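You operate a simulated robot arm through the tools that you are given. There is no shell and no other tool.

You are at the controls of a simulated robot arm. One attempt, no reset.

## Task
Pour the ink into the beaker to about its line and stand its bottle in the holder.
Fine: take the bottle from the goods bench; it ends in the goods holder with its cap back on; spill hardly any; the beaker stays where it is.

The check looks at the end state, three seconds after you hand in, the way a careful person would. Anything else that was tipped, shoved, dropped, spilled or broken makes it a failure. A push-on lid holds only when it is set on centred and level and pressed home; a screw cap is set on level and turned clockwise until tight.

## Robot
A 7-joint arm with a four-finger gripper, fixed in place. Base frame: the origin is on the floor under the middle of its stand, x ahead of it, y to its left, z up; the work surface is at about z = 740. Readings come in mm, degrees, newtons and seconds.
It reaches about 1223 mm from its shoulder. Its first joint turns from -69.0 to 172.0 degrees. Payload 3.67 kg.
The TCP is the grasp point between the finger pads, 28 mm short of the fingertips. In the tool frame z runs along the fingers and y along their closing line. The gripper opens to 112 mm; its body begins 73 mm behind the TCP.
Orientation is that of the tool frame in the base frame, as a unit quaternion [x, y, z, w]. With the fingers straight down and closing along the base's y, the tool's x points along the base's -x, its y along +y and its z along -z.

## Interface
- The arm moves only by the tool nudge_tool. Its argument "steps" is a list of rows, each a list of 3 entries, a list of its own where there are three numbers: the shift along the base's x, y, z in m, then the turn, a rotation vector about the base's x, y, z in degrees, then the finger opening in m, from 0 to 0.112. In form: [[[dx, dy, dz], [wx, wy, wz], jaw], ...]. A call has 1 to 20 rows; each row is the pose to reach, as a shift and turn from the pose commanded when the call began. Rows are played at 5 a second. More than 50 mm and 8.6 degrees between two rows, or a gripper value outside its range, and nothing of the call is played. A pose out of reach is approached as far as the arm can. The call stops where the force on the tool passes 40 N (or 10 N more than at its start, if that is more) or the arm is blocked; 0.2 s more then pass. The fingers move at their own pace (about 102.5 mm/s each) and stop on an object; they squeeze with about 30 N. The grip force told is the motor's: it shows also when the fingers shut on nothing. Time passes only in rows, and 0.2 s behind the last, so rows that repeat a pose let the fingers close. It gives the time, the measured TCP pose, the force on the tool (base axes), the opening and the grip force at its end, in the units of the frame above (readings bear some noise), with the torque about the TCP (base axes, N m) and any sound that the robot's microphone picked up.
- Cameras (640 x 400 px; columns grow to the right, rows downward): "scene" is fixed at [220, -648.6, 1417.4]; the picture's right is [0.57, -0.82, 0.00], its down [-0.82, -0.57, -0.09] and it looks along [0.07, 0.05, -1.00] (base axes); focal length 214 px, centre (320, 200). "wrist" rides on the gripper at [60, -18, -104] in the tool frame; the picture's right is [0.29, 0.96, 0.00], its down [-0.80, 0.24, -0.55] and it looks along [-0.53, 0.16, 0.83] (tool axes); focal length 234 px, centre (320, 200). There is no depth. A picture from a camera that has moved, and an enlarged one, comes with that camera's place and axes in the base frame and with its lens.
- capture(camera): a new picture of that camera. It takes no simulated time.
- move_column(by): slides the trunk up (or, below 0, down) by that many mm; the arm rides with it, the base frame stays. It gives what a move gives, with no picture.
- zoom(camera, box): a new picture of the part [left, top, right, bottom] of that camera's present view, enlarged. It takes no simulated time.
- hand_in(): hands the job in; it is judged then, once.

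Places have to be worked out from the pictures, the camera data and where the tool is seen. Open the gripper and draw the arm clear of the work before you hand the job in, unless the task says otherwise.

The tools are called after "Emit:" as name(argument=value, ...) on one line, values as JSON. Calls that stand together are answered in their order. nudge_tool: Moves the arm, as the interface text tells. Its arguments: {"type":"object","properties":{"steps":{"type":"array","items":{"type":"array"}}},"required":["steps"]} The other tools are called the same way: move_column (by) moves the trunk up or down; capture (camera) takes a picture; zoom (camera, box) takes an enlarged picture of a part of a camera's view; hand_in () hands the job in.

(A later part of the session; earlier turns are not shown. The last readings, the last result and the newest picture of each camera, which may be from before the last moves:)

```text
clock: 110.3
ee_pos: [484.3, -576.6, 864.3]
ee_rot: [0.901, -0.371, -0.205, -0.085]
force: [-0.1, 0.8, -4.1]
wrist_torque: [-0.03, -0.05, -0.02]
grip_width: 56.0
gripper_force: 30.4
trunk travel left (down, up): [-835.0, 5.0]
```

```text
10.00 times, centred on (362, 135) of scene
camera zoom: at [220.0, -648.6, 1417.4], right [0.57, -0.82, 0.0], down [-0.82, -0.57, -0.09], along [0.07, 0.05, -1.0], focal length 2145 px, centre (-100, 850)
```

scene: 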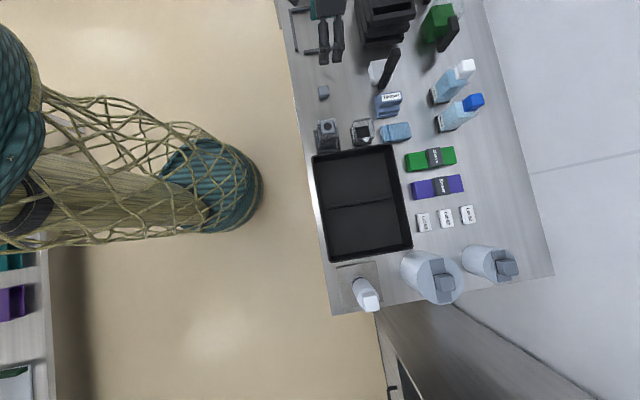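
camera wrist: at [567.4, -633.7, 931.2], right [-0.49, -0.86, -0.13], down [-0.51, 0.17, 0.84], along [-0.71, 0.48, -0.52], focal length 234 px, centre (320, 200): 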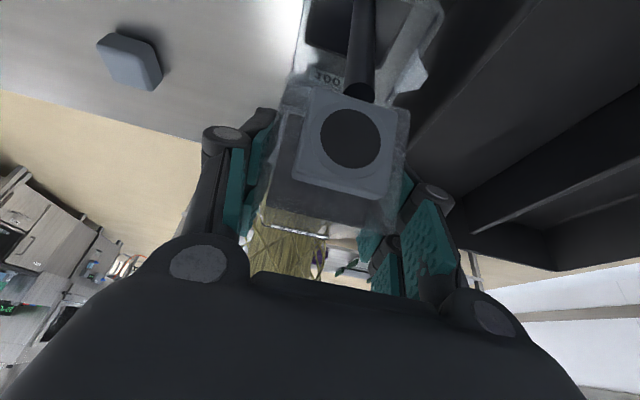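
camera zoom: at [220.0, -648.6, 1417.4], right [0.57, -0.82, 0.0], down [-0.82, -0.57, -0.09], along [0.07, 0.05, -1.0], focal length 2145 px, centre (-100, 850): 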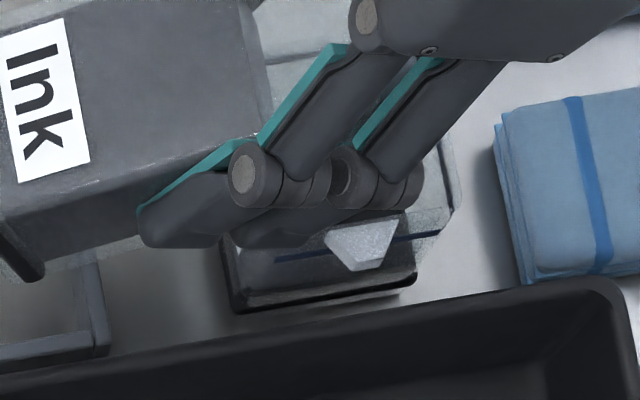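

I stop the flow by tilting back ~17° to judge how much went in.

Emit:
nudge_tool(steps=[[[0, 0, 0.004], [-6, -6, 0], 0.045], [[0, 0, 0.012], [-12, -12, 0], 0.045], [[0, 0, 0.016], [-12, -12, 0], 0.045]])

Emit:
capture(camera="wrist")

Emit:
zoom(camera="wrist", box=[260, 0, 440, 140])

Emit:
zoom(camera="scene", box=[330, 115, 394, 155])

```text
clock: 111.1
ee_pos: [485.6, -575.6, 879.9]
ee_rot: [0.922, -0.38, -0.07, -0.028]
force: [0.4, 1.3, -2.1]
wrist_torque: [0.0, -0.03, -0.04]
grip_width: 55.8
gripper_force: 30.4
trunk travel left (down, up): [-835.0, 5.0]
```

```text
taken
camera wrist: at [551.5, -616.2, 972.9], right [-0.47, -0.88, -0.04], down [-0.67, 0.33, 0.67], along [-0.57, 0.34, -0.74], focal length 234 px, centre (320, 200)
```

wrist: 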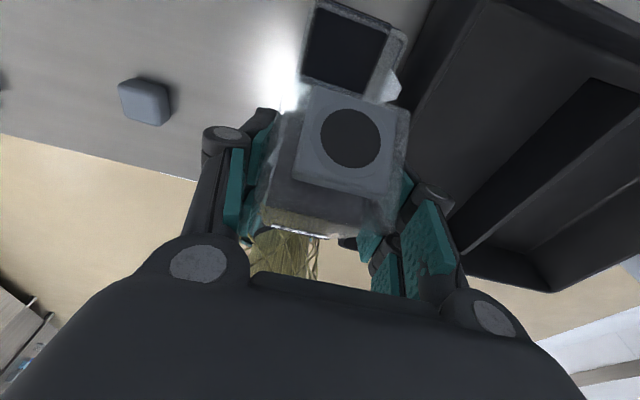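

```text
2.86 times, centred on (350, 70) of wrist
camera zoom: at [551.5, -616.2, 972.9], right [-0.47, -0.88, -0.04], down [-0.67, 0.33, 0.67], along [-0.57, 0.34, -0.74], focal length 669 px, centre (234, 571)
```

zoom: 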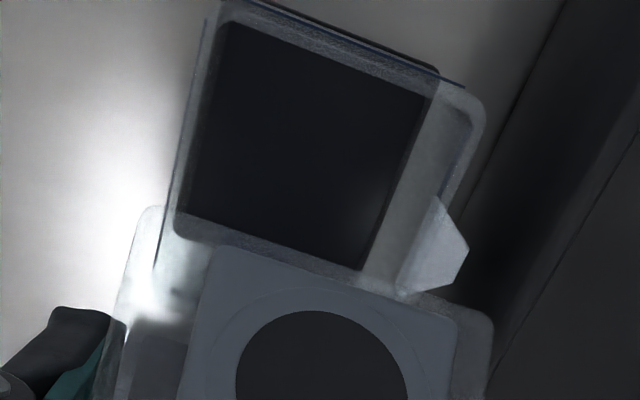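

```text
10.00 times, centred on (362, 135) of scene
camera zoom: at [220.0, -648.6, 1417.4], right [0.57, -0.82, 0.0], down [-0.82, -0.57, -0.09], along [0.07, 0.05, -1.0], focal length 2145 px, centre (-100, 850)
```

zoom: 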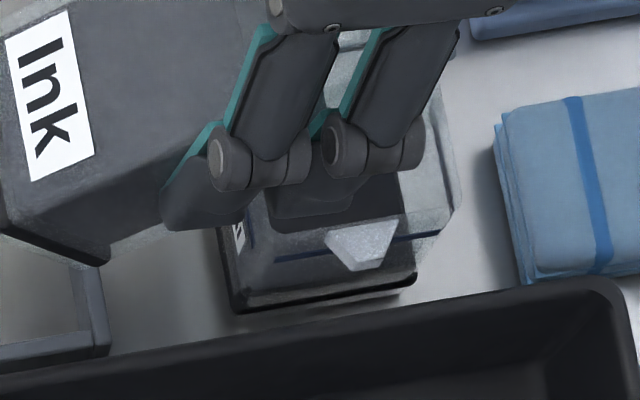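

I back off over the holder with the bottle nearly upright to get a clear look at the beaker's level.

Emit:
nudge_tool(steps=[[[0, 0, 0.015], [-5.2, -5.2, 0], 0.045], [[-0.008, 0.008, 0.03], [-10.4, -10.4, 0], 0.045], [[-0.018, 0.018, 0.045], [-15.6, -15.6, 0], 0.045], [[-0.028, 0.028, 0.06], [-20.8, -20.8, 0], 0.045], [[-0.04, 0.038, 0.066], [-26, -26, 0], 0.045], [[-0.055, 0.053, 0.066], [-31.1, -31.1, 0], 0.045], [[-0.055, 0.053, 0.066], [-31.1, -31.1, 0], 0.045]])

Emit:
zoom(camera="scene", box=[330, 112, 394, 152])

Emit:
capture(camera="wrist")

```text
clock: 112.7
ee_pos: [430.1, -522.8, 946.3]
ee_rot: [0.881, -0.362, 0.281, 0.117]
force: [-0.4, -1.0, -3.7]
wrist_torque: [0.03, 0.04, 0.03]
grip_width: 55.8
gripper_force: 29.4
trunk travel left (down, up): [-835.0, 5.0]
```

```text
10.00 times, centred on (362, 132) of scene
camera zoom: at [220.0, -648.6, 1417.4], right [0.57, -0.82, 0.0], down [-0.82, -0.57, -0.09], along [0.07, 0.05, -1.0], focal length 2145 px, centre (-100, 880)
```

zoom: 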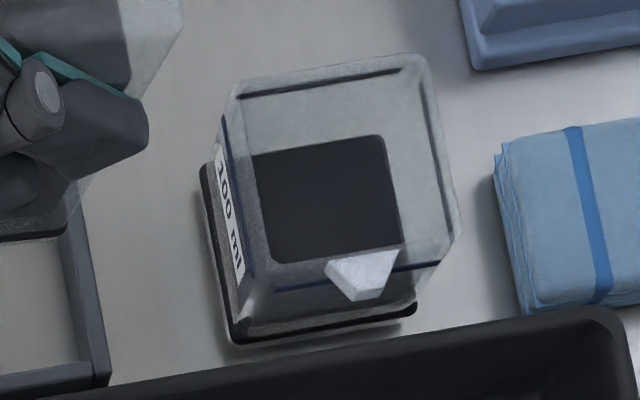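

```text
taken
camera wrist: at [434.6, -502.1, 1064.6], right [-0.51, -0.84, 0.17], down [-0.86, 0.51, -0.01], along [-0.08, -0.15, -0.99], focal length 234 px, centre (320, 200)
```

wrist: 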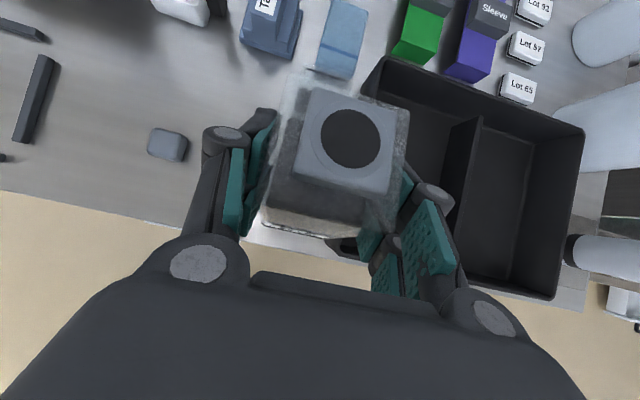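

Only a thin film so far — the flow at 71° is slow, which gives good control. I go back over the beaker the same way.

Emit:
nudge_tool(steps=[[[0.015, -0.015, 0], [5.2, 5.2, 0], 0.045], [[0.027, -0.025, -0.006], [10.4, 10.4, 0], 0.045], [[0.037, -0.035, -0.021], [15.6, 15.6, 0], 0.045], [[0.047, -0.045, -0.036], [20.8, 20.8, 0], 0.045], [[0.055, -0.053, -0.051], [26, 26, 0], 0.045], [[0.055, -0.053, -0.066], [31.1, 31.1, 0], 0.045], [[0.055, -0.053, -0.076], [36.5, 36.5, 0], 0.045], [[0.055, -0.053, -0.08], [40.5, 40.5, 0], 0.045]])

Emit:
zoom(camera="wrist", box=[260, 0, 440, 140])

```text
clock: 114.5
ee_pos: [485.3, -577.7, 864.4]
ee_rot: [0.908, -0.372, -0.177, -0.072]
force: [-0.1, -0.1, -2.8]
wrist_torque: [-0.04, -0.06, 0.01]
grip_width: 55.8
gripper_force: 29.7
trunk travel left (down, up): [-835.0, 5.0]
```

```text
2.86 times, centred on (350, 70) of wrist
camera zoom: at [564.8, -630.9, 938.5], right [-0.48, -0.87, -0.11], down [-0.55, 0.2, 0.81], along [-0.68, 0.45, -0.57], focal length 669 px, centre (234, 571)
```

zoom: 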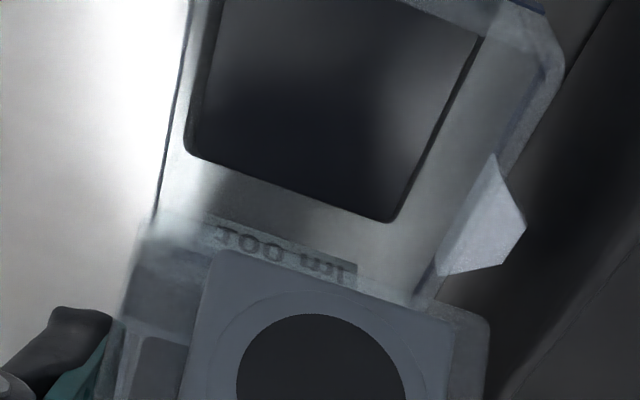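

Thin liquid sheen visible in the beaker. I tilt to about 77° and hold one second.

Emit:
nudge_tool(steps=[[[0, 0, 0], [3.5, 3.5, 0], 0.045], [[0, 0, 0], [7, 7, 0], 0.045], [[0, 0, 0], [7, 7, 0], 0.045], [[0, 0, 0], [7, 7, 0], 0.045], [[0, 0, 0], [7, 7, 0], 0.045], [[0, 0, 0], [7, 7, 0], 0.045]])

Emit:
capture(camera="wrist")

Emit:
zoom(camera="wrist", box=[260, 0, 440, 140])

Emit:
zoom(camera="scene", box=[330, 112, 394, 152])

```text
clock: 115.9
ee_pos: [486.0, -575.1, 867.3]
ee_rot: [0.889, -0.366, -0.253, -0.106]
force: [0.0, -0.2, -3.6]
wrist_torque: [-0.06, -0.06, -0.03]
grip_width: 55.8
gripper_force: 30.4
trunk travel left (down, up): [-835.0, 5.0]
```

```text
taken
camera wrist: at [572.5, -638.0, 922.6], right [-0.5, -0.85, -0.15], down [-0.44, 0.1, 0.89], along [-0.74, 0.51, -0.43], focal length 234 px, centre (320, 200)
```

wrist: 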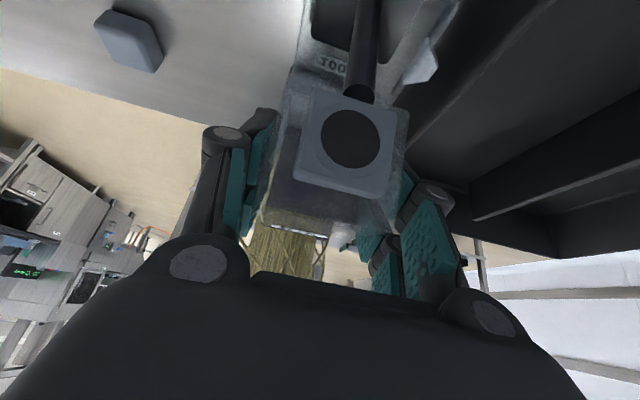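

```text
2.86 times, centred on (350, 70) of wrist
camera zoom: at [572.5, -638.0, 922.6], right [-0.5, -0.85, -0.15], down [-0.44, 0.1, 0.89], along [-0.74, 0.51, -0.43], focal length 669 px, centre (234, 571)
```

zoom: 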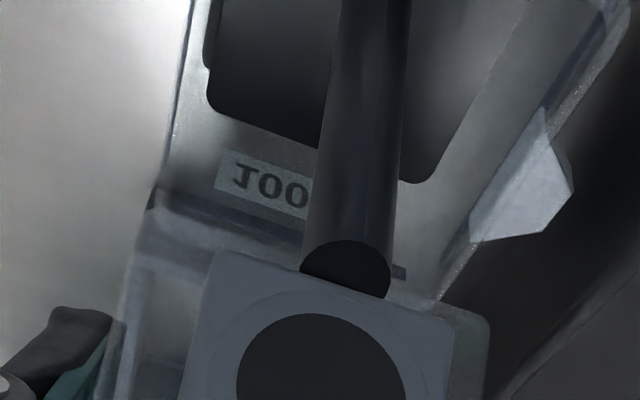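

```text
10.00 times, centred on (362, 132) of scene
camera zoom: at [220.0, -648.6, 1417.4], right [0.57, -0.82, 0.0], down [-0.82, -0.57, -0.09], along [0.07, 0.05, -1.0], focal length 2145 px, centre (-100, 880)
```

zoom: 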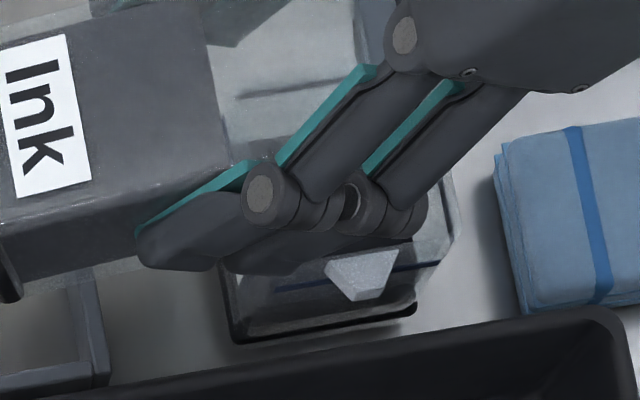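

Stream steady into the beaker. I hold ~1.4 s more and check.

Emit:
nudge_tool(steps=[[[0, 0, 0], [0, 0, 0], 0.045], [[0, 0, 0], [0, 0, 0], 0.045], [[0, 0, 0], [0, 0, 0], 0.045], [[0, 0, 0], [0, 0, 0], 0.045], [[0, 0, 0], [0, 0, 0], 0.045], [[0, 0, 0], [0, 0, 0], 0.045]])

Emit:
zoom(camera="wrist", box=[260, 0, 440, 140])

Emit:
zoom(camera="scene", box=[330, 112, 394, 152])

```text
clock: 117.3
ee_pos: [485.3, -575.6, 865.3]
ee_rot: [0.889, -0.367, -0.253, -0.106]
force: [-0.3, -0.1, -2.7]
wrist_torque: [-0.01, -0.03, 0.01]
grip_width: 55.7
gripper_force: 30.0
trunk travel left (down, up): [-835.0, 5.0]
```

```text
2.86 times, centred on (350, 70) of wrist
camera zoom: at [572.6, -638.1, 922.5], right [-0.5, -0.85, -0.15], down [-0.44, 0.1, 0.89], along [-0.74, 0.51, -0.43], focal length 669 px, centre (234, 571)
```

zoom: 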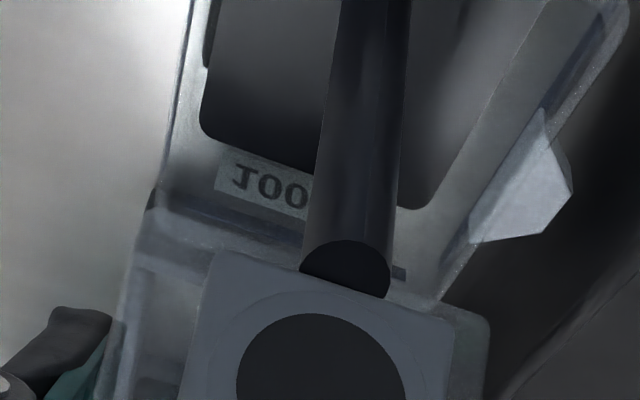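

```text
10.00 times, centred on (362, 132) of scene
camera zoom: at [220.0, -648.6, 1417.4], right [0.57, -0.82, 0.0], down [-0.82, -0.57, -0.09], along [0.07, 0.05, -1.0], focal length 2145 px, centre (-100, 880)
```

zoom: 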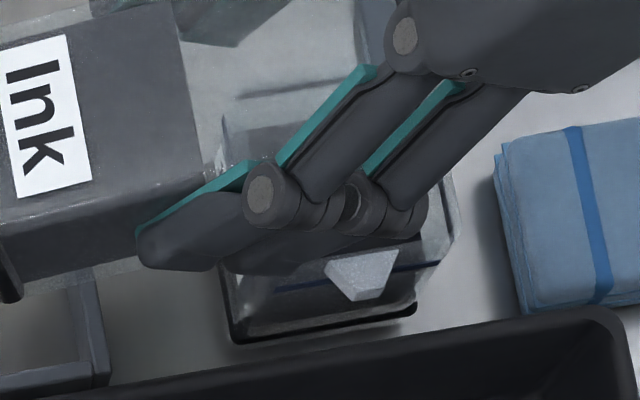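

The level's edge is climbing toward the blue line (about 28 px in 1.4 s; ~65 px to go). I hold another 1.2 s.

Emit:
nudge_tool(steps=[[[0, 0, 0], [0, 0, 0], 0.045], [[0, 0, 0], [0, 0, 0], 0.045], [[0, 0, 0], [0, 0, 0], 0.045], [[0, 0, 0], [0, 0, 0], 0.045], [[0, 0, 0], [0, 0, 0], 0.045]])

Emit:
zoom(camera="wrist", box=[260, 0, 440, 140])

Emit:
zoom(camera="scene", box=[330, 112, 394, 152])

```text
clock: 118.5
ee_pos: [484.4, -576.7, 866.9]
ee_rot: [0.89, -0.365, -0.253, -0.104]
force: [-0.2, 0.9, -3.4]
wrist_torque: [-0.05, -0.05, 0.03]
grip_width: 56.2
gripper_force: 30.0
trunk travel left (down, up): [-835.0, 5.0]
```

```text
2.86 times, centred on (350, 70) of wrist
camera zoom: at [572.6, -638.1, 922.5], right [-0.5, -0.85, -0.15], down [-0.44, 0.1, 0.89], along [-0.74, 0.51, -0.43], focal length 669 px, centre (234, 571)
```

zoom: 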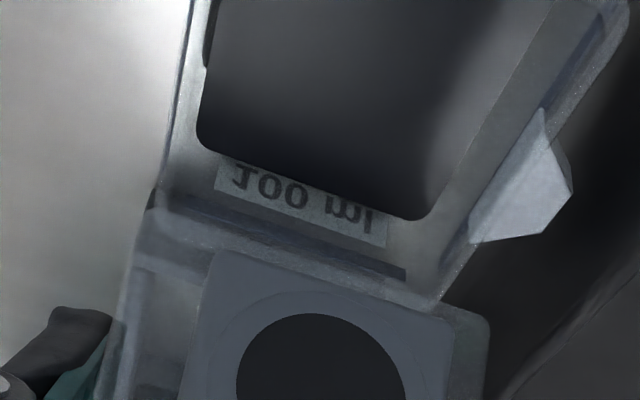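

```text
10.00 times, centred on (362, 132) of scene
camera zoom: at [220.0, -648.6, 1417.4], right [0.57, -0.82, 0.0], down [-0.82, -0.57, -0.09], along [0.07, 0.05, -1.0], focal length 2145 px, centre (-100, 880)
```

zoom: 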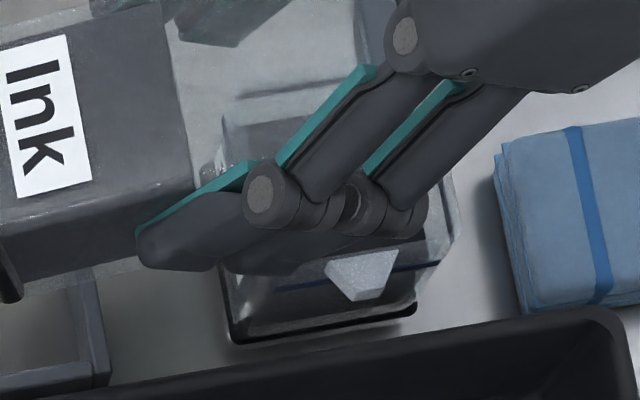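

Flow stopped at equilibrium for 77°, with the level roughly half-way to the line. I tilt to ~81.5° and let it run.

Emit:
nudge_tool(steps=[[[0, 0, 0], [1.6, 1.6, 0], 0.045], [[0, 0, 0], [3.2, 3.2, 0], 0.045], [[0, 0, 0], [3.2, 3.2, 0], 0.045], [[0, 0, 0], [3.2, 3.2, 0], 0.045], [[0, 0, 0], [3.2, 3.2, 0], 0.045], [[0, 0, 0], [3.2, 3.2, 0], 0.045]])

Emit:
zoom(camera="wrist", box=[260, 0, 440, 140])

Emit:
zoom(camera="scene", box=[330, 112, 394, 152])

```text
clock: 119.9
ee_pos: [484.8, -575.8, 866.4]
ee_rot: [0.879, -0.361, -0.288, -0.119]
force: [0.1, -0.1, -2.8]
wrist_torque: [-0.03, -0.04, -0.05]
grip_width: 55.8
gripper_force: 29.9
trunk travel left (down, up): [-835.0, 5.0]
```

```text
2.86 times, centred on (350, 70) of wrist
camera zoom: at [574.9, -640.6, 913.6], right [-0.51, -0.84, -0.17], down [-0.39, 0.05, 0.92], along [-0.77, 0.54, -0.36], focal length 669 px, centre (234, 571)
```

zoom: 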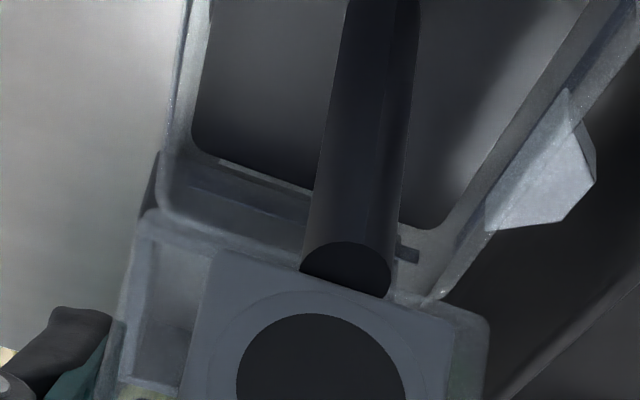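

```text
10.00 times, centred on (362, 132) of scene
camera zoom: at [220.0, -648.6, 1417.4], right [0.57, -0.82, 0.0], down [-0.82, -0.57, -0.09], along [0.07, 0.05, -1.0], focal length 2145 px, centre (-100, 880)
```

zoom: 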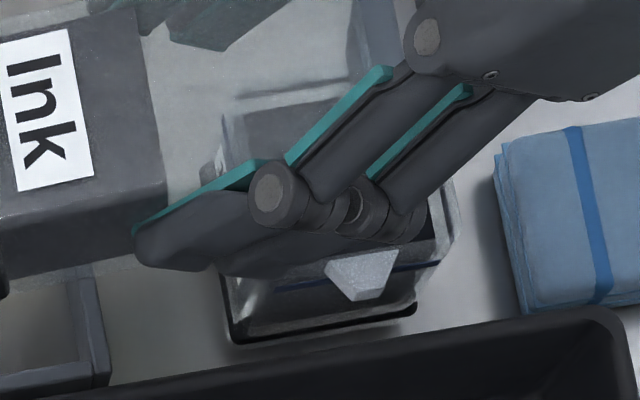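

Level nears the top of the label, still flowing. I hold 0.6 s more.

Emit:
nudge_tool(steps=[[[0, 0, 0], [0, 0, 0], 0.045], [[0, 0, 0], [0, 0, 0], 0.045], [[0, 0, 0], [0, 0, 0], 0.045]])

Emit:
zoom(camera="wrist", box=[260, 0, 440, 140])

Emit:
zoom(camera="scene", box=[330, 112, 394, 152])

```text
clock: 120.7
ee_pos: [484.6, -574.8, 864.8]
ee_rot: [0.879, -0.361, -0.288, -0.119]
force: [-0.3, 0.5, -1.8]
wrist_torque: [-0.06, -0.05, 0.0]
grip_width: 55.9
gripper_force: 30.4
trunk travel left (down, up): [-835.0, 5.0]
```

```text
2.86 times, centred on (350, 70) of wrist
camera zoom: at [575.0, -640.6, 913.5], right [-0.51, -0.84, -0.17], down [-0.39, 0.05, 0.92], along [-0.77, 0.54, -0.36], focal length 669 px, centre (234, 571)
```

zoom: 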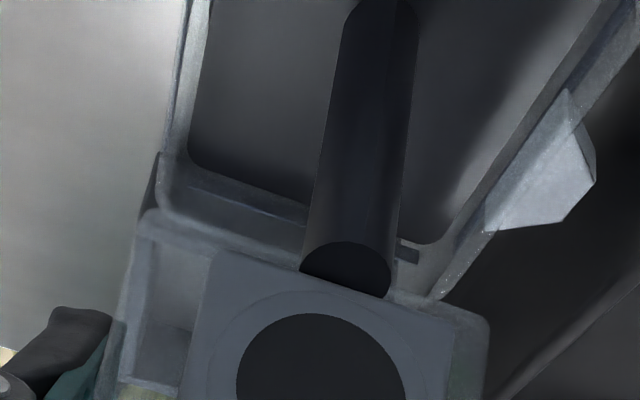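

```text
10.00 times, centred on (362, 132) of scene
camera zoom: at [220.0, -648.6, 1417.4], right [0.57, -0.82, 0.0], down [-0.82, -0.57, -0.09], along [0.07, 0.05, -1.0], focal length 2145 px, centre (-100, 880)
```

zoom: 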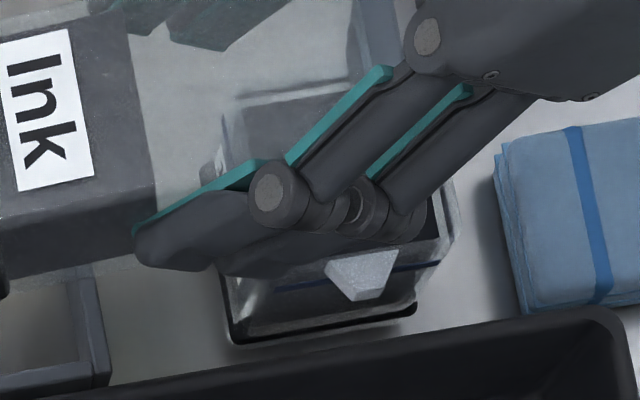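

The level is almost at the line; I stop now by tilting back.

Emit:
nudge_tool(steps=[[[0, 0, 0.002], [-6, -6, 0], 0.045], [[0, 0, 0.008], [-12, -12, 0], 0.045], [[0, 0, 0.014], [-18, -18, 0], 0.045]])

Emit:
zoom(camera="wrist", box=[260, 0, 440, 140])

Emit:
zoom(camera="scene", box=[330, 112, 394, 152])

```text
clock: 121.5
ee_pos: [484.5, -574.6, 880.2]
ee_rot: [0.92, -0.38, -0.087, -0.035]
force: [-0.7, 0.0, -2.8]
wrist_torque: [-0.03, -0.02, 0.0]
grip_width: 55.7
gripper_force: 29.5
trunk travel left (down, up): [-835.0, 5.0]
```

```text
2.86 times, centred on (350, 70) of wrist
camera zoom: at [552.4, -618.2, 970.4], right [-0.47, -0.88, -0.05], down [-0.65, 0.31, 0.69], along [-0.59, 0.36, -0.72], focal length 669 px, centre (234, 571)
```

zoom: 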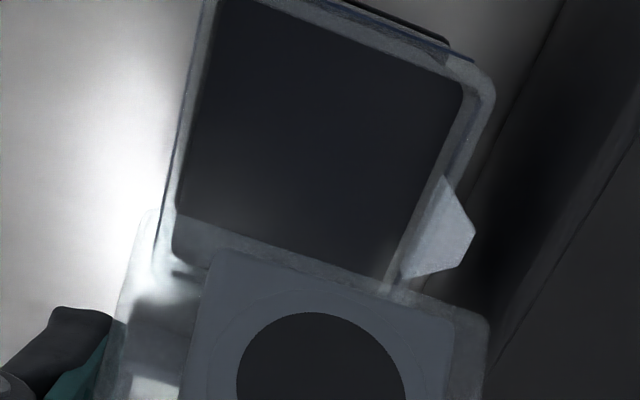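

```text
10.00 times, centred on (362, 132) of scene
camera zoom: at [220.0, -648.6, 1417.4], right [0.57, -0.82, 0.0], down [-0.82, -0.57, -0.09], along [0.07, 0.05, -1.0], focal length 2145 px, centre (-100, 880)
```

zoom: 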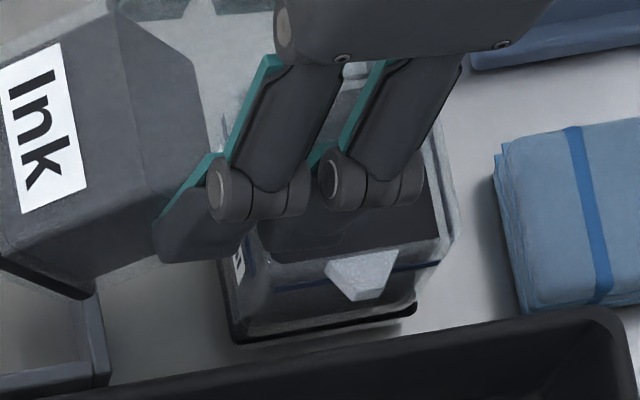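

Flow has stopped. I back off over the holder again to inspect the level from outside.

Emit:
nudge_tool(steps=[[[0, 0, 0.015], [-5.2, -5.2, 0], 0.045], [[-0.008, 0.008, 0.03], [-10.4, -10.4, 0], 0.045], [[-0.018, 0.018, 0.045], [-15.6, -15.6, 0], 0.045], [[-0.028, 0.028, 0.06], [-20.8, -20.8, 0], 0.045], [[-0.04, 0.038, 0.066], [-26, -26, 0], 0.045], [[-0.055, 0.053, 0.066], [-31.1, -31.1, 0], 0.045], [[-0.056, 0.054, 0.066], [-36, -36, 0], 0.045], [[-0.056, 0.054, 0.066], [-39.2, -39.2, 0], 0.045], [[-0.056, 0.054, 0.066], [-39.2, -39.2, 0], 0.045]])

Emit:
zoom(camera="scene", box=[330, 112, 394, 152])

Emit:
capture(camera="wrist")

Emit:
capture(camera="scene")

```text
clock: 123.5
ee_pos: [429.1, -521.9, 946.2]
ee_rot: [0.856, -0.352, 0.35, 0.146]
force: [0.2, -0.7, -3.1]
wrist_torque: [0.02, 0.01, 0.0]
grip_width: 55.9
gripper_force: 30.0
trunk travel left (down, up): [-835.0, 5.0]
```

```text
10.00 times, centred on (362, 132) of scene
camera zoom: at [220.0, -648.6, 1417.4], right [0.57, -0.82, 0.0], down [-0.82, -0.57, -0.09], along [0.07, 0.05, -1.0], focal length 2145 px, centre (-100, 880)
```

zoom: 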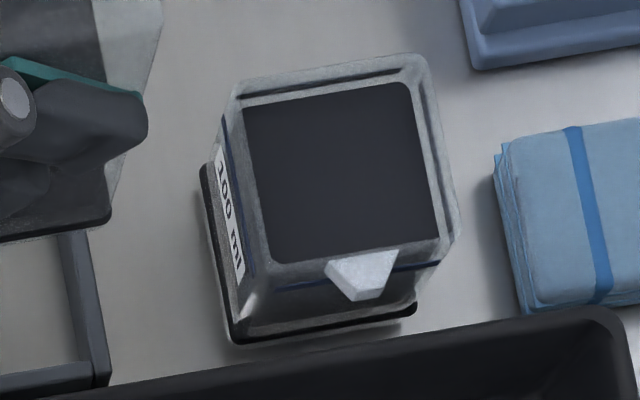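

```text
taken
camera wrist: at [419.7, -488.0, 1061.6], right [-0.53, -0.82, 0.21], down [-0.85, 0.5, -0.16], along [0.03, -0.26, -0.96], focal length 234 px, centre (320, 200)
```

wrist: 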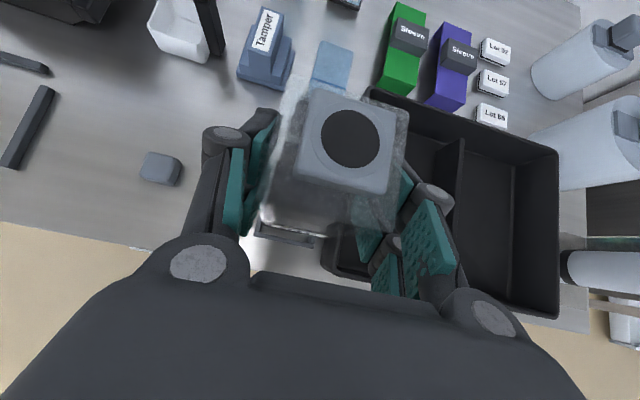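

```text
taken
```

scene: 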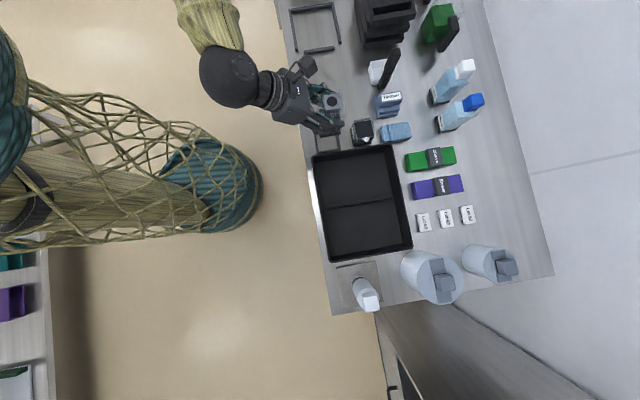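

The ink surface seems to be about at the line. I zoom further to compare with the blue line on the walls.

Emit:
zoom(camera="scene", box=[346, 118, 378, 138])

Emit:
zoom(camera="scene", box=[346, 130, 378, 150])

```text
16.00 times, centred on (362, 128) of scene
camera zoom: at [220.0, -648.6, 1417.4], right [0.57, -0.82, 0.0], down [-0.82, -0.57, -0.09], along [0.07, 0.05, -1.0], focal length 3432 px, centre (-352, 1352)
```

zoom: 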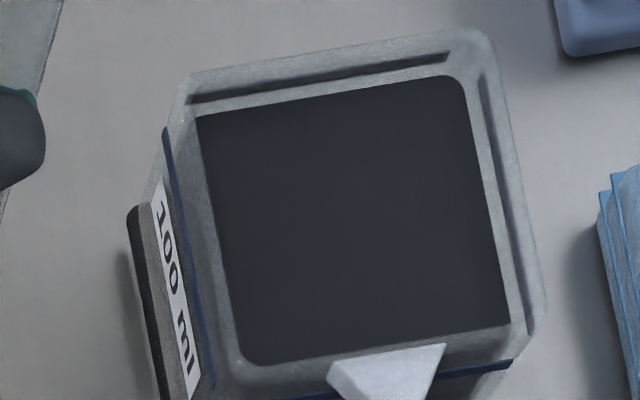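

```text
16.00 times, centred on (362, 140) of scene
camera zoom: at [220.0, -648.6, 1417.4], right [0.57, -0.82, 0.0], down [-0.82, -0.57, -0.09], along [0.07, 0.05, -1.0], focal length 3432 px, centre (-352, 1160)
```

zoom: 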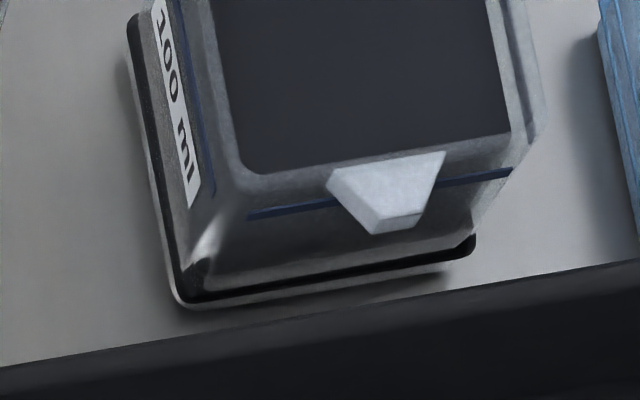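

By geometry the ink is ~2 mm above the line (±3 mm), i.e. about at the line. I take tighter zooms of the two far walls to refine this.

Emit:
zoom(camera="scene", box=[350, 118, 366, 128])

Emit:
zoom(camera="scene", box=[362, 122, 378, 132])

Emit:
zoom(camera="scene", box=[348, 134, 364, 144])

```text
16.00 times, centred on (358, 123) of scene
camera zoom: at [220.0, -648.6, 1417.4], right [0.57, -0.82, 0.0], down [-0.82, -0.57, -0.09], along [0.07, 0.05, -1.0], focal length 3432 px, centre (-288, 1432)
```

zoom: 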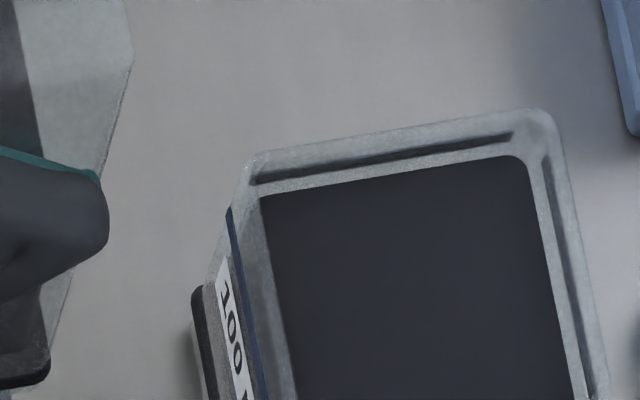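

```text
16.00 times, centred on (370, 127) of scene
camera zoom: at [220.0, -648.6, 1417.4], right [0.57, -0.82, 0.0], down [-0.82, -0.57, -0.09], along [0.07, 0.05, -1.0], focal length 3432 px, centre (-480, 1368)
```

zoom: 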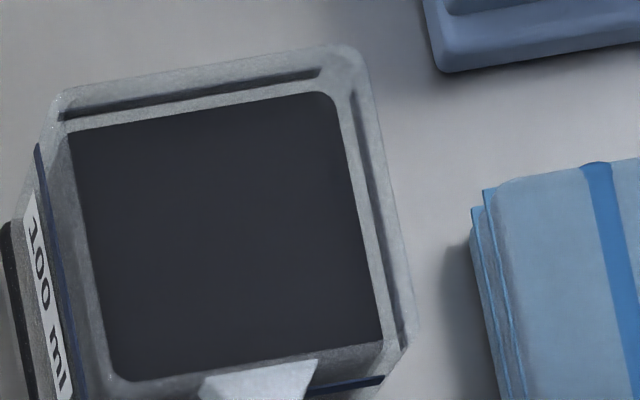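

```text
16.00 times, centred on (356, 139) of scene
camera zoom: at [220.0, -648.6, 1417.4], right [0.57, -0.82, 0.0], down [-0.82, -0.57, -0.09], along [0.07, 0.05, -1.0], focal length 3432 px, centre (-256, 1176)
```

zoom: 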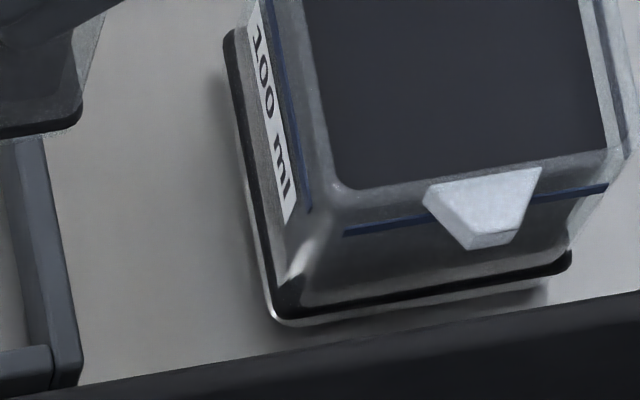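

The level is about at the line. Now I return the bottle: restore exact upright pose above the holder and lower to just above the frame rim.

Emit:
nudge_tool(steps=[[[-0.0011, 0.0011, -0.01], [-0.6, -0.6, 0], 0.045], [[-0.0011, 0.0011, -0.04], [-0.6, -0.6, 0], 0.045], [[-0.0011, 0.0011, -0.07], [-0.6, -0.6, 0], 0.045], [[-0.0011, 0.0011, -0.085], [-0.6, -0.6, 0], 0.045], [[-0.0011, 0.0011, -0.085], [-0.6, -0.6, 0], 0.045], [[-0.0011, 0.0011, -0.085], [-0.6, -0.6, 0], 0.045]])

Emit:
zoom(camera="scene", box=[300, 110, 372, 155])

Emit:
zoom(camera="wrist", box=[200, 60, 440, 260])

```text
clock: 124.9
ee_pos: [428.5, -521.0, 861.8]
ee_rot: [0.853, -0.352, 0.356, 0.149]
force: [-0.4, -0.5, -1.9]
wrist_torque: [0.0, 0.02, 0.0]
grip_width: 55.4
gripper_force: 30.0
trunk travel left (down, up): [-835.0, 5.0]
```

```text
8.89 times, centred on (336, 132) of scene
camera zoom: at [220.0, -648.6, 1417.4], right [0.57, -0.82, 0.0], down [-0.82, -0.57, -0.09], along [0.07, 0.05, -1.0], focal length 1906 px, centre (178, 800)
```

zoom: 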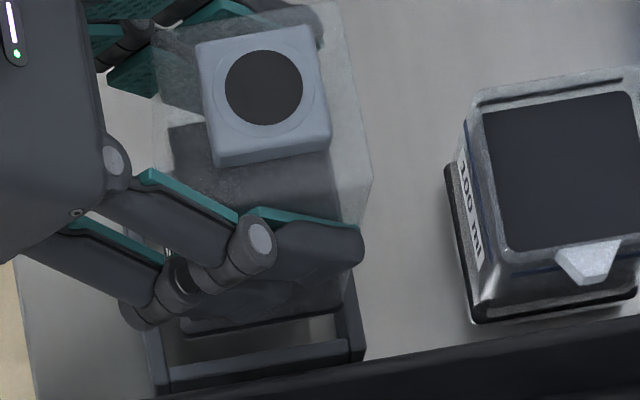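

```text
2.00 times, centred on (320, 160) of wrist
camera zoom: at [418.9, -486.1, 976.1], right [-0.53, -0.82, 0.21], down [-0.85, 0.5, -0.18], along [0.04, -0.27, -0.96], focal length 468 px, centre (320, 280)
```

zoom: 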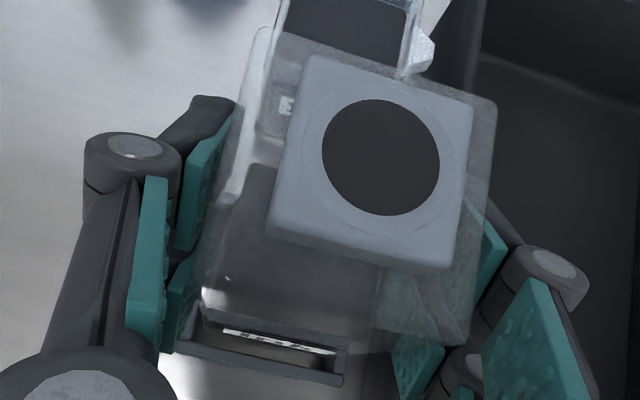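

Pose matches the earlier grasp. I lower in small rows through the rim, checking force.

Emit:
nudge_tool(steps=[[[0, 0, -0.004], [0, 0, 0], 0.045], [[0, 0, -0.008], [0, 0, 0], 0.045], [[0, 0, -0.011], [0, 0, 0], 0.045], [[0, 0, -0.014], [0, 0, 0], 0.045]])

```text
clock: 125.9
ee_pos: [427.0, -520.7, 847.5]
ee_rot: [0.853, -0.351, 0.356, 0.149]
force: [0.5, 0.4, -2.7]
wrist_torque: [0.02, 0.01, -0.03]
grip_width: 55.6
gripper_force: 30.2
trunk travel left (down, up): [-835.0, 5.0]
```

No contact — it has passed the rim level. I continue down.

Emit:
nudge_tool(steps=[[[0, 0, -0.004], [0, 0, 0], 0.045], [[0, 0, -0.008], [0, 0, 0], 0.045], [[0, 0, -0.012], [0, 0, 0], 0.045]])

Emit:
nudge_tool(steps=[[[0, 0, -0.004], [0, 0, 0], 0.045], [[0, 0, -0.008], [0, 0, 0], 0.045], [[0, 0, -0.011], [0, 0, 0], 0.045]])

```text
clock: 126.7
ee_pos: [428.0, -521.4, 835.7]
ee_rot: [0.853, -0.351, 0.356, 0.149]
force: [-0.8, 0.7, -2.1]
wrist_torque: [0.03, 0.05, -0.01]
grip_width: 55.6
gripper_force: 29.9
trunk travel left (down, up): [-835.0, 5.0]
```

```text
clock: 127.5
ee_pos: [428.6, -521.0, 825.3]
ee_rot: [0.853, -0.352, 0.356, 0.149]
force: [0.2, -0.2, -2.8]
wrist_torque: [0.01, 0.06, -0.01]
grip_width: 55.8
gripper_force: 29.6
trunk travel left (down, up): [-835.0, 5.0]
```

Almost down (bench contact expected near z≈821). I lower the last 3–4 mm in 1 mm rows.

Emit:
nudge_tool(steps=[[[0, 0, -0.001], [0, 0, 0], 0.045], [[0, 0, -0.002], [0, 0, 0], 0.045], [[0, 0, -0.003], [0, 0, 0], 0.045], [[0, 0, -0.004], [0, 0, 0], 0.045]])

```text
clock: 128.5
ee_pos: [427.4, -521.2, 823.7]
ee_rot: [0.852, -0.351, 0.358, 0.15]
force: [3.7, 1.5, 25.3]
wrist_torque: [-0.04, 0.19, 0.08]
grip_width: 55.8
gripper_force: 29.8
trunk travel left (down, up): [-835.0, 5.0]
```

The base is on the bench. I ease off 1.5 mm and open the fingers slowly.

Emit:
nudge_tool(steps=[[[0, 0, 0.0015], [0, 0, 0], 0.045], [[0, 0, 0.0015], [0, 0, 0], 0.057], [[0, 0, 0.0015], [0, 0, 0], 0.062], [[0, 0, 0.0015], [0, 0, 0], 0.066], [[0, 0, 0.0015], [0, 0, 0], 0.066]])

Emit:
zoom(camera="scene", box=[300, 110, 372, 155])

```text
clock: 129.7
ee_pos: [426.3, -520.7, 822.2]
ee_rot: [0.853, -0.351, 0.357, 0.149]
force: [0.1, 0.8, 0.0]
wrist_torque: [0.0, 0.02, -0.01]
grip_width: 66.0
gripper_force: 0.1
trunk travel left (down, up): [-835.0, 5.0]
```

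```text
8.89 times, centred on (336, 132) of scene
camera zoom: at [220.0, -648.6, 1417.4], right [0.57, -0.82, 0.0], down [-0.82, -0.57, -0.09], along [0.07, 0.05, -1.0], focal length 1906 px, centre (178, 800)
```

zoom: 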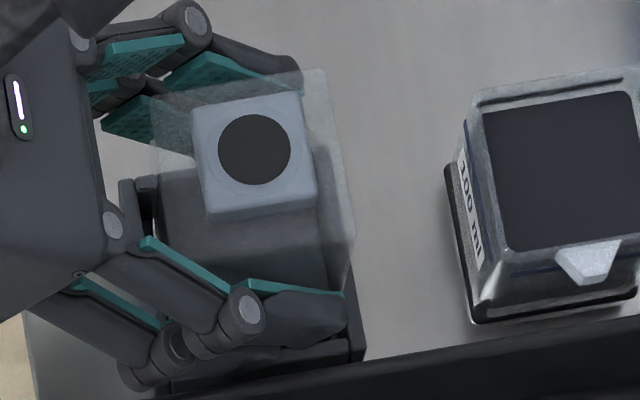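

Released; the bottle stands in the frame. I rise straight up.

Emit:
nudge_tool(steps=[[[0, 0, 0.015], [0, 0, 0], 0.066], [[0, 0, 0.04], [0, 0, 0], 0.066], [[0, 0, 0.07], [0, 0, 0], 0.07], [[0, 0, 0.1], [0, 0, 0], 0.08], [[0, 0, 0.12], [0, 0, 0], 0.09]])

Emit:
capture(camera="wrist")

Emit:
zoom(camera="wrist", box=[240, 70, 380, 250])

Emit:
zoom(camera="scene", box=[300, 105, 396, 165])

```text
clock: 130.9
ee_pos: [426.1, -523.0, 942.3]
ee_rot: [0.853, -0.351, 0.357, 0.149]
force: [0.0, -0.6, -0.4]
wrist_torque: [0.0, -0.01, 0.01]
grip_width: 89.9
gripper_force: 0.1
trunk travel left (down, up): [-835.0, 5.0]
```

```text
taken
camera wrist: at [416.5, -487.2, 1058.0], right [-0.53, -0.82, 0.21], down [-0.85, 0.5, -0.18], along [0.04, -0.27, -0.96], focal length 234 px, centre (320, 200)
```

wrist: 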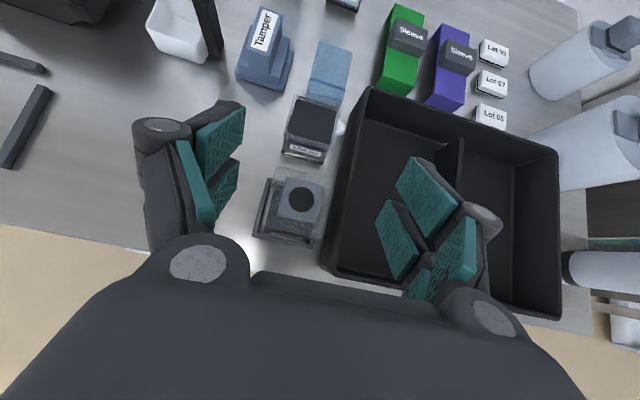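

```text
2.22 times, centred on (310, 160) of wrist
camera zoom: at [416.5, -487.2, 1058.0], right [-0.53, -0.82, 0.21], down [-0.85, 0.5, -0.18], along [0.04, -0.27, -0.96], focal length 520 px, centre (342, 289)
```

zoom: 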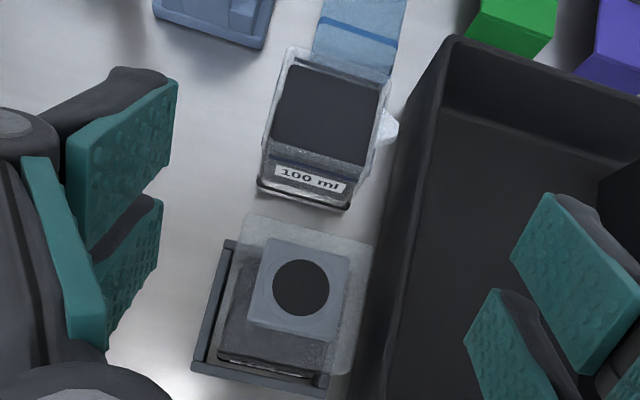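

```text
6.67 times, centred on (348, 135) of scene
camera zoom: at [220.0, -648.6, 1417.4], right [0.57, -0.82, 0.0], down [-0.82, -0.57, -0.09], along [0.07, 0.05, -1.0], focal length 1430 px, centre (133, 633)
```

zoom: 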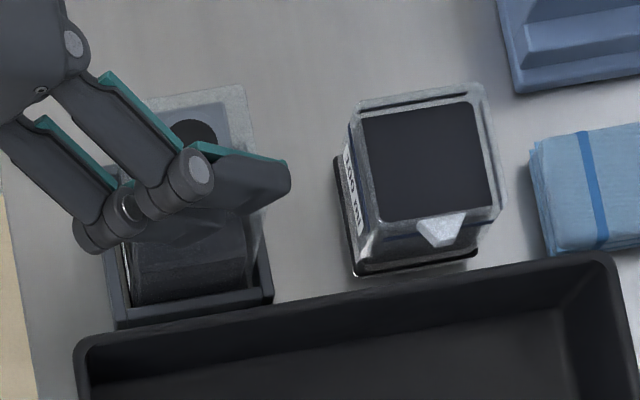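

I zoom on the beaker from this side to verify the level against the line.

Emit:
zoom(camera="wrist", box=[285, 85, 349, 165])

Emit:
zoom(camera="wrist", box=[292, 100, 340, 130])

Emit:
zoom(camera="wrist", box=[284, 134, 332, 164])

```text
5.00 times, centred on (317, 125) of wrist
camera zoom: at [416.5, -487.2, 1058.0], right [-0.53, -0.82, 0.21], down [-0.85, 0.5, -0.18], along [0.04, -0.27, -0.96], focal length 1171 px, centre (335, 575)
```

zoom: 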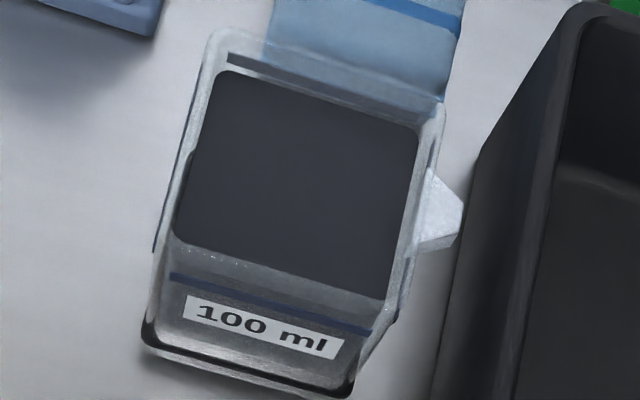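

```text
13.33 times, centred on (316, 115) of wrist
camera zoom: at [416.5, -487.2, 1058.0], right [-0.53, -0.82, 0.21], down [-0.85, 0.5, -0.18], along [0.04, -0.27, -0.96], focal length 3122 px, centre (373, 1333)
```

zoom: 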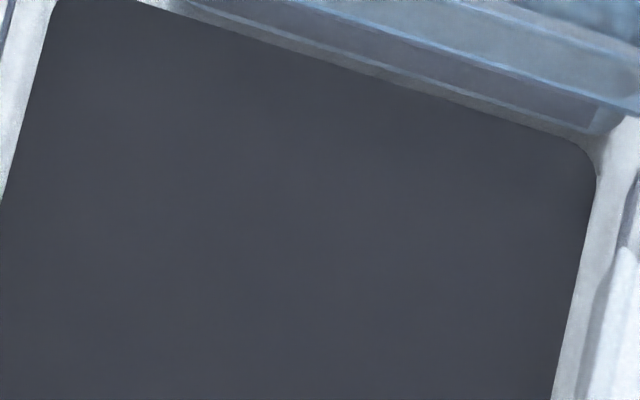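

```text
13.33 times, centred on (308, 149) of wrist
camera zoom: at [416.5, -487.2, 1058.0], right [-0.53, -0.82, 0.21], down [-0.85, 0.5, -0.18], along [0.04, -0.27, -0.96], focal length 3122 px, centre (480, 880)
```

zoom: 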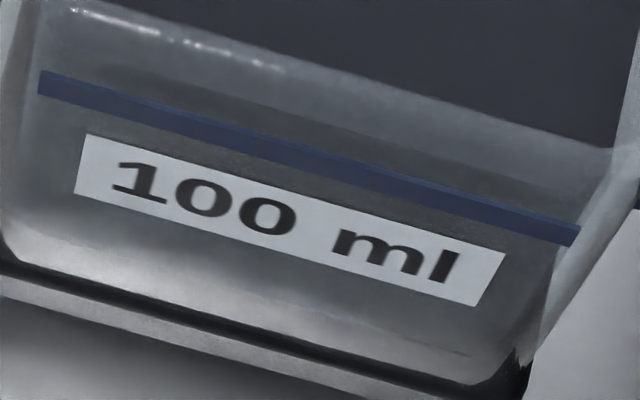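

The level is at the line within a few mm (bottle weight change ≈0.9 N agrees with ~90–100 ml). Now the cap: I return to fingers-down.

Emit:
nudge_tool(steps=[[[0, 0, 0.01], [5.3, 5.3, 0], 0.1], [[0, 0, 0.02], [10.6, 10.6, 0], 0.1], [[0, 0, 0.03], [16, 16, 0], 0.1], [[0, 0, 0.04], [21.3, 21.3, 0], 0.1], [[0, 0, 0.05], [26.6, 26.6, 0], 0.1], [[0, 0, 0.06], [32, 32, 0], 0.1], [[0, 0, 0.06], [32, 32, 0], 0.1]])

Emit:
nudge_tool(steps=[[[0, 0, 0], [0, 0, -8.5], 0.1], [[0, 0, 0], [0, 0, -17], 0.1], [[0, 0, 0], [0, 0, -25.5], 0.1], [[0, 0, 0], [0, 0, -34], 0.1], [[0, 0, 0], [0, 0, -42.5], 0.1], [[0, 0, 0], [0, 0, -51], 0.1], [[0, 0, 0], [0, 0, -59.5], 0.1], [[0, 0, 0], [0, 0, -68], 0.1], [[0, 0, 0], [0, 0, -76.5], 0.1], [[0, 0, 0], [0, 0, -85], 0.1], [[0, 0, 0], [0, 0, -90], 0.1]])

Emit:
nudge_tool(steps=[[[0, 0, 0], [0, 0, -8.5], 0.1], [[0, 0, 0], [0, 0, -17], 0.1], [[0, 0, 0], [0, 0, -25.5], 0.1], [[0, 0, 0], [0, 0, -34], 0.1], [[0, 0, 0], [0, 0, -42.5], 0.1], [[0, 0, 0], [0, 0, -51], 0.1], [[0, 0, 0], [0, 0, -59.5], 0.1], [[0, 0, 0], [0, 0, -68], 0.1], [[0, 0, 0], [0, 0, -76.5], 0.1], [[0, 0, 0], [0, 0, -85], 0.1], [[0, 0, 0], [0, 0, -90], 0.1], [[0, 0, 0], [0, 0, -90], 0.1]])

Emit:
capture(camera="wrist")

Emit:
capture(camera="scene")

```text
clock: 132.5
ee_pos: [426.0, -521.4, 1001.7]
ee_rot: [0.924, -0.382, 0.001, 0.001]
force: [0.0, -0.3, -0.7]
wrist_torque: [-0.02, 0.0, 0.01]
grip_width: 99.9
gripper_force: 0.1
trunk travel left (down, up): [-835.0, 5.0]
```

```text
clock: 134.9
ee_pos: [425.8, -520.0, 1001.3]
ee_rot: [-0.384, 0.924, 0.0, -0.002]
force: [-0.3, 0.9, 0.8]
wrist_torque: [-0.02, -0.01, -0.01]
grip_width: 100.4
gripper_force: 0.0
trunk travel left (down, up): [-835.0, 5.0]
```

```text
clock: 137.5
ee_pos: [425.4, -521.5, 1003.3]
ee_rot: [0.382, 0.924, 0.001, -0.002]
force: [-0.1, 0.3, -0.4]
wrist_torque: [-0.01, -0.01, 0.02]
grip_width: 100.2
gripper_force: 0.2
trunk travel left (down, up): [-835.0, 5.0]
```

```text
taken
camera wrist: at [371.0, -492.6, 1105.6], right [0.47, 0.88, 0.0], down [0.74, -0.39, 0.55], along [0.49, -0.26, -0.83], focal length 234 px, centre (320, 200)
```

wrist: 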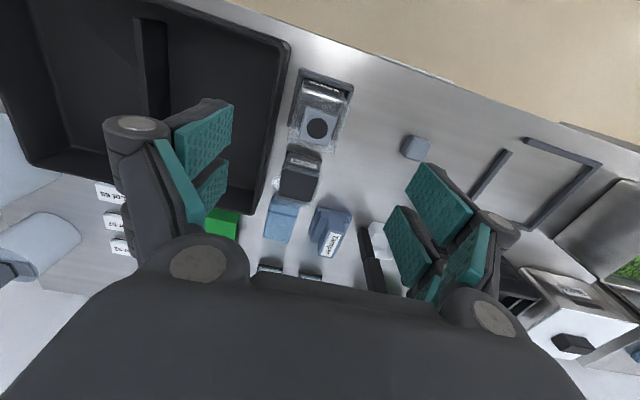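

```text
taken
```

scene: 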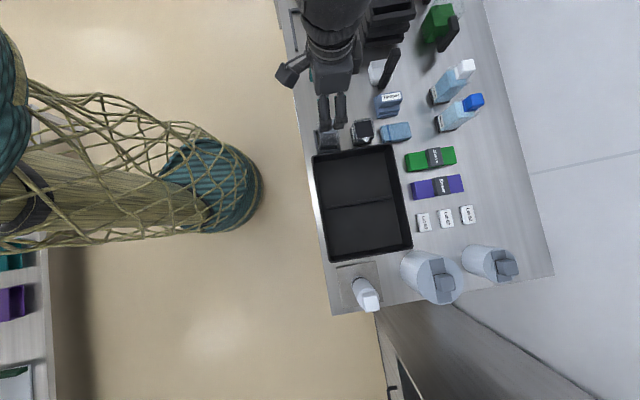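

I use this view to check the beaker level and bottle mouth position once more.

Emit:
zoom(camera="wrist", box=[268, 140, 332, 210])

Emit:
zoom(camera="wrist", box=[284, 60, 364, 160])

```text
5.71 times, centred on (300, 175) of wrist
camera zoom: at [371.0, -492.6, 1105.6], right [0.47, 0.88, 0.0], down [0.74, -0.39, 0.55], along [0.49, -0.26, -0.83], focal length 1338 px, centre (434, 343)
```

zoom: 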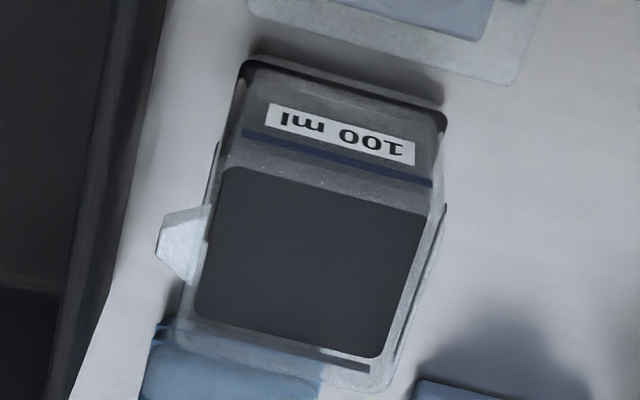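

```text
4.00 times, centred on (324, 110) of wrist
camera zoom: at [371.0, -492.6, 1105.6], right [0.47, 0.88, 0.0], down [0.74, -0.39, 0.55], along [0.49, -0.26, -0.83], focal length 937 px, centre (304, 560)
```

zoom: 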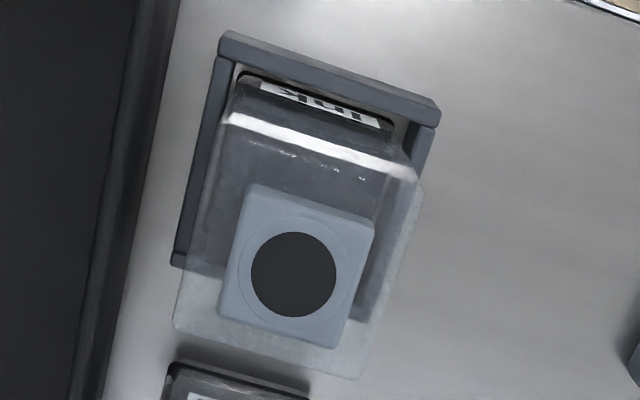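

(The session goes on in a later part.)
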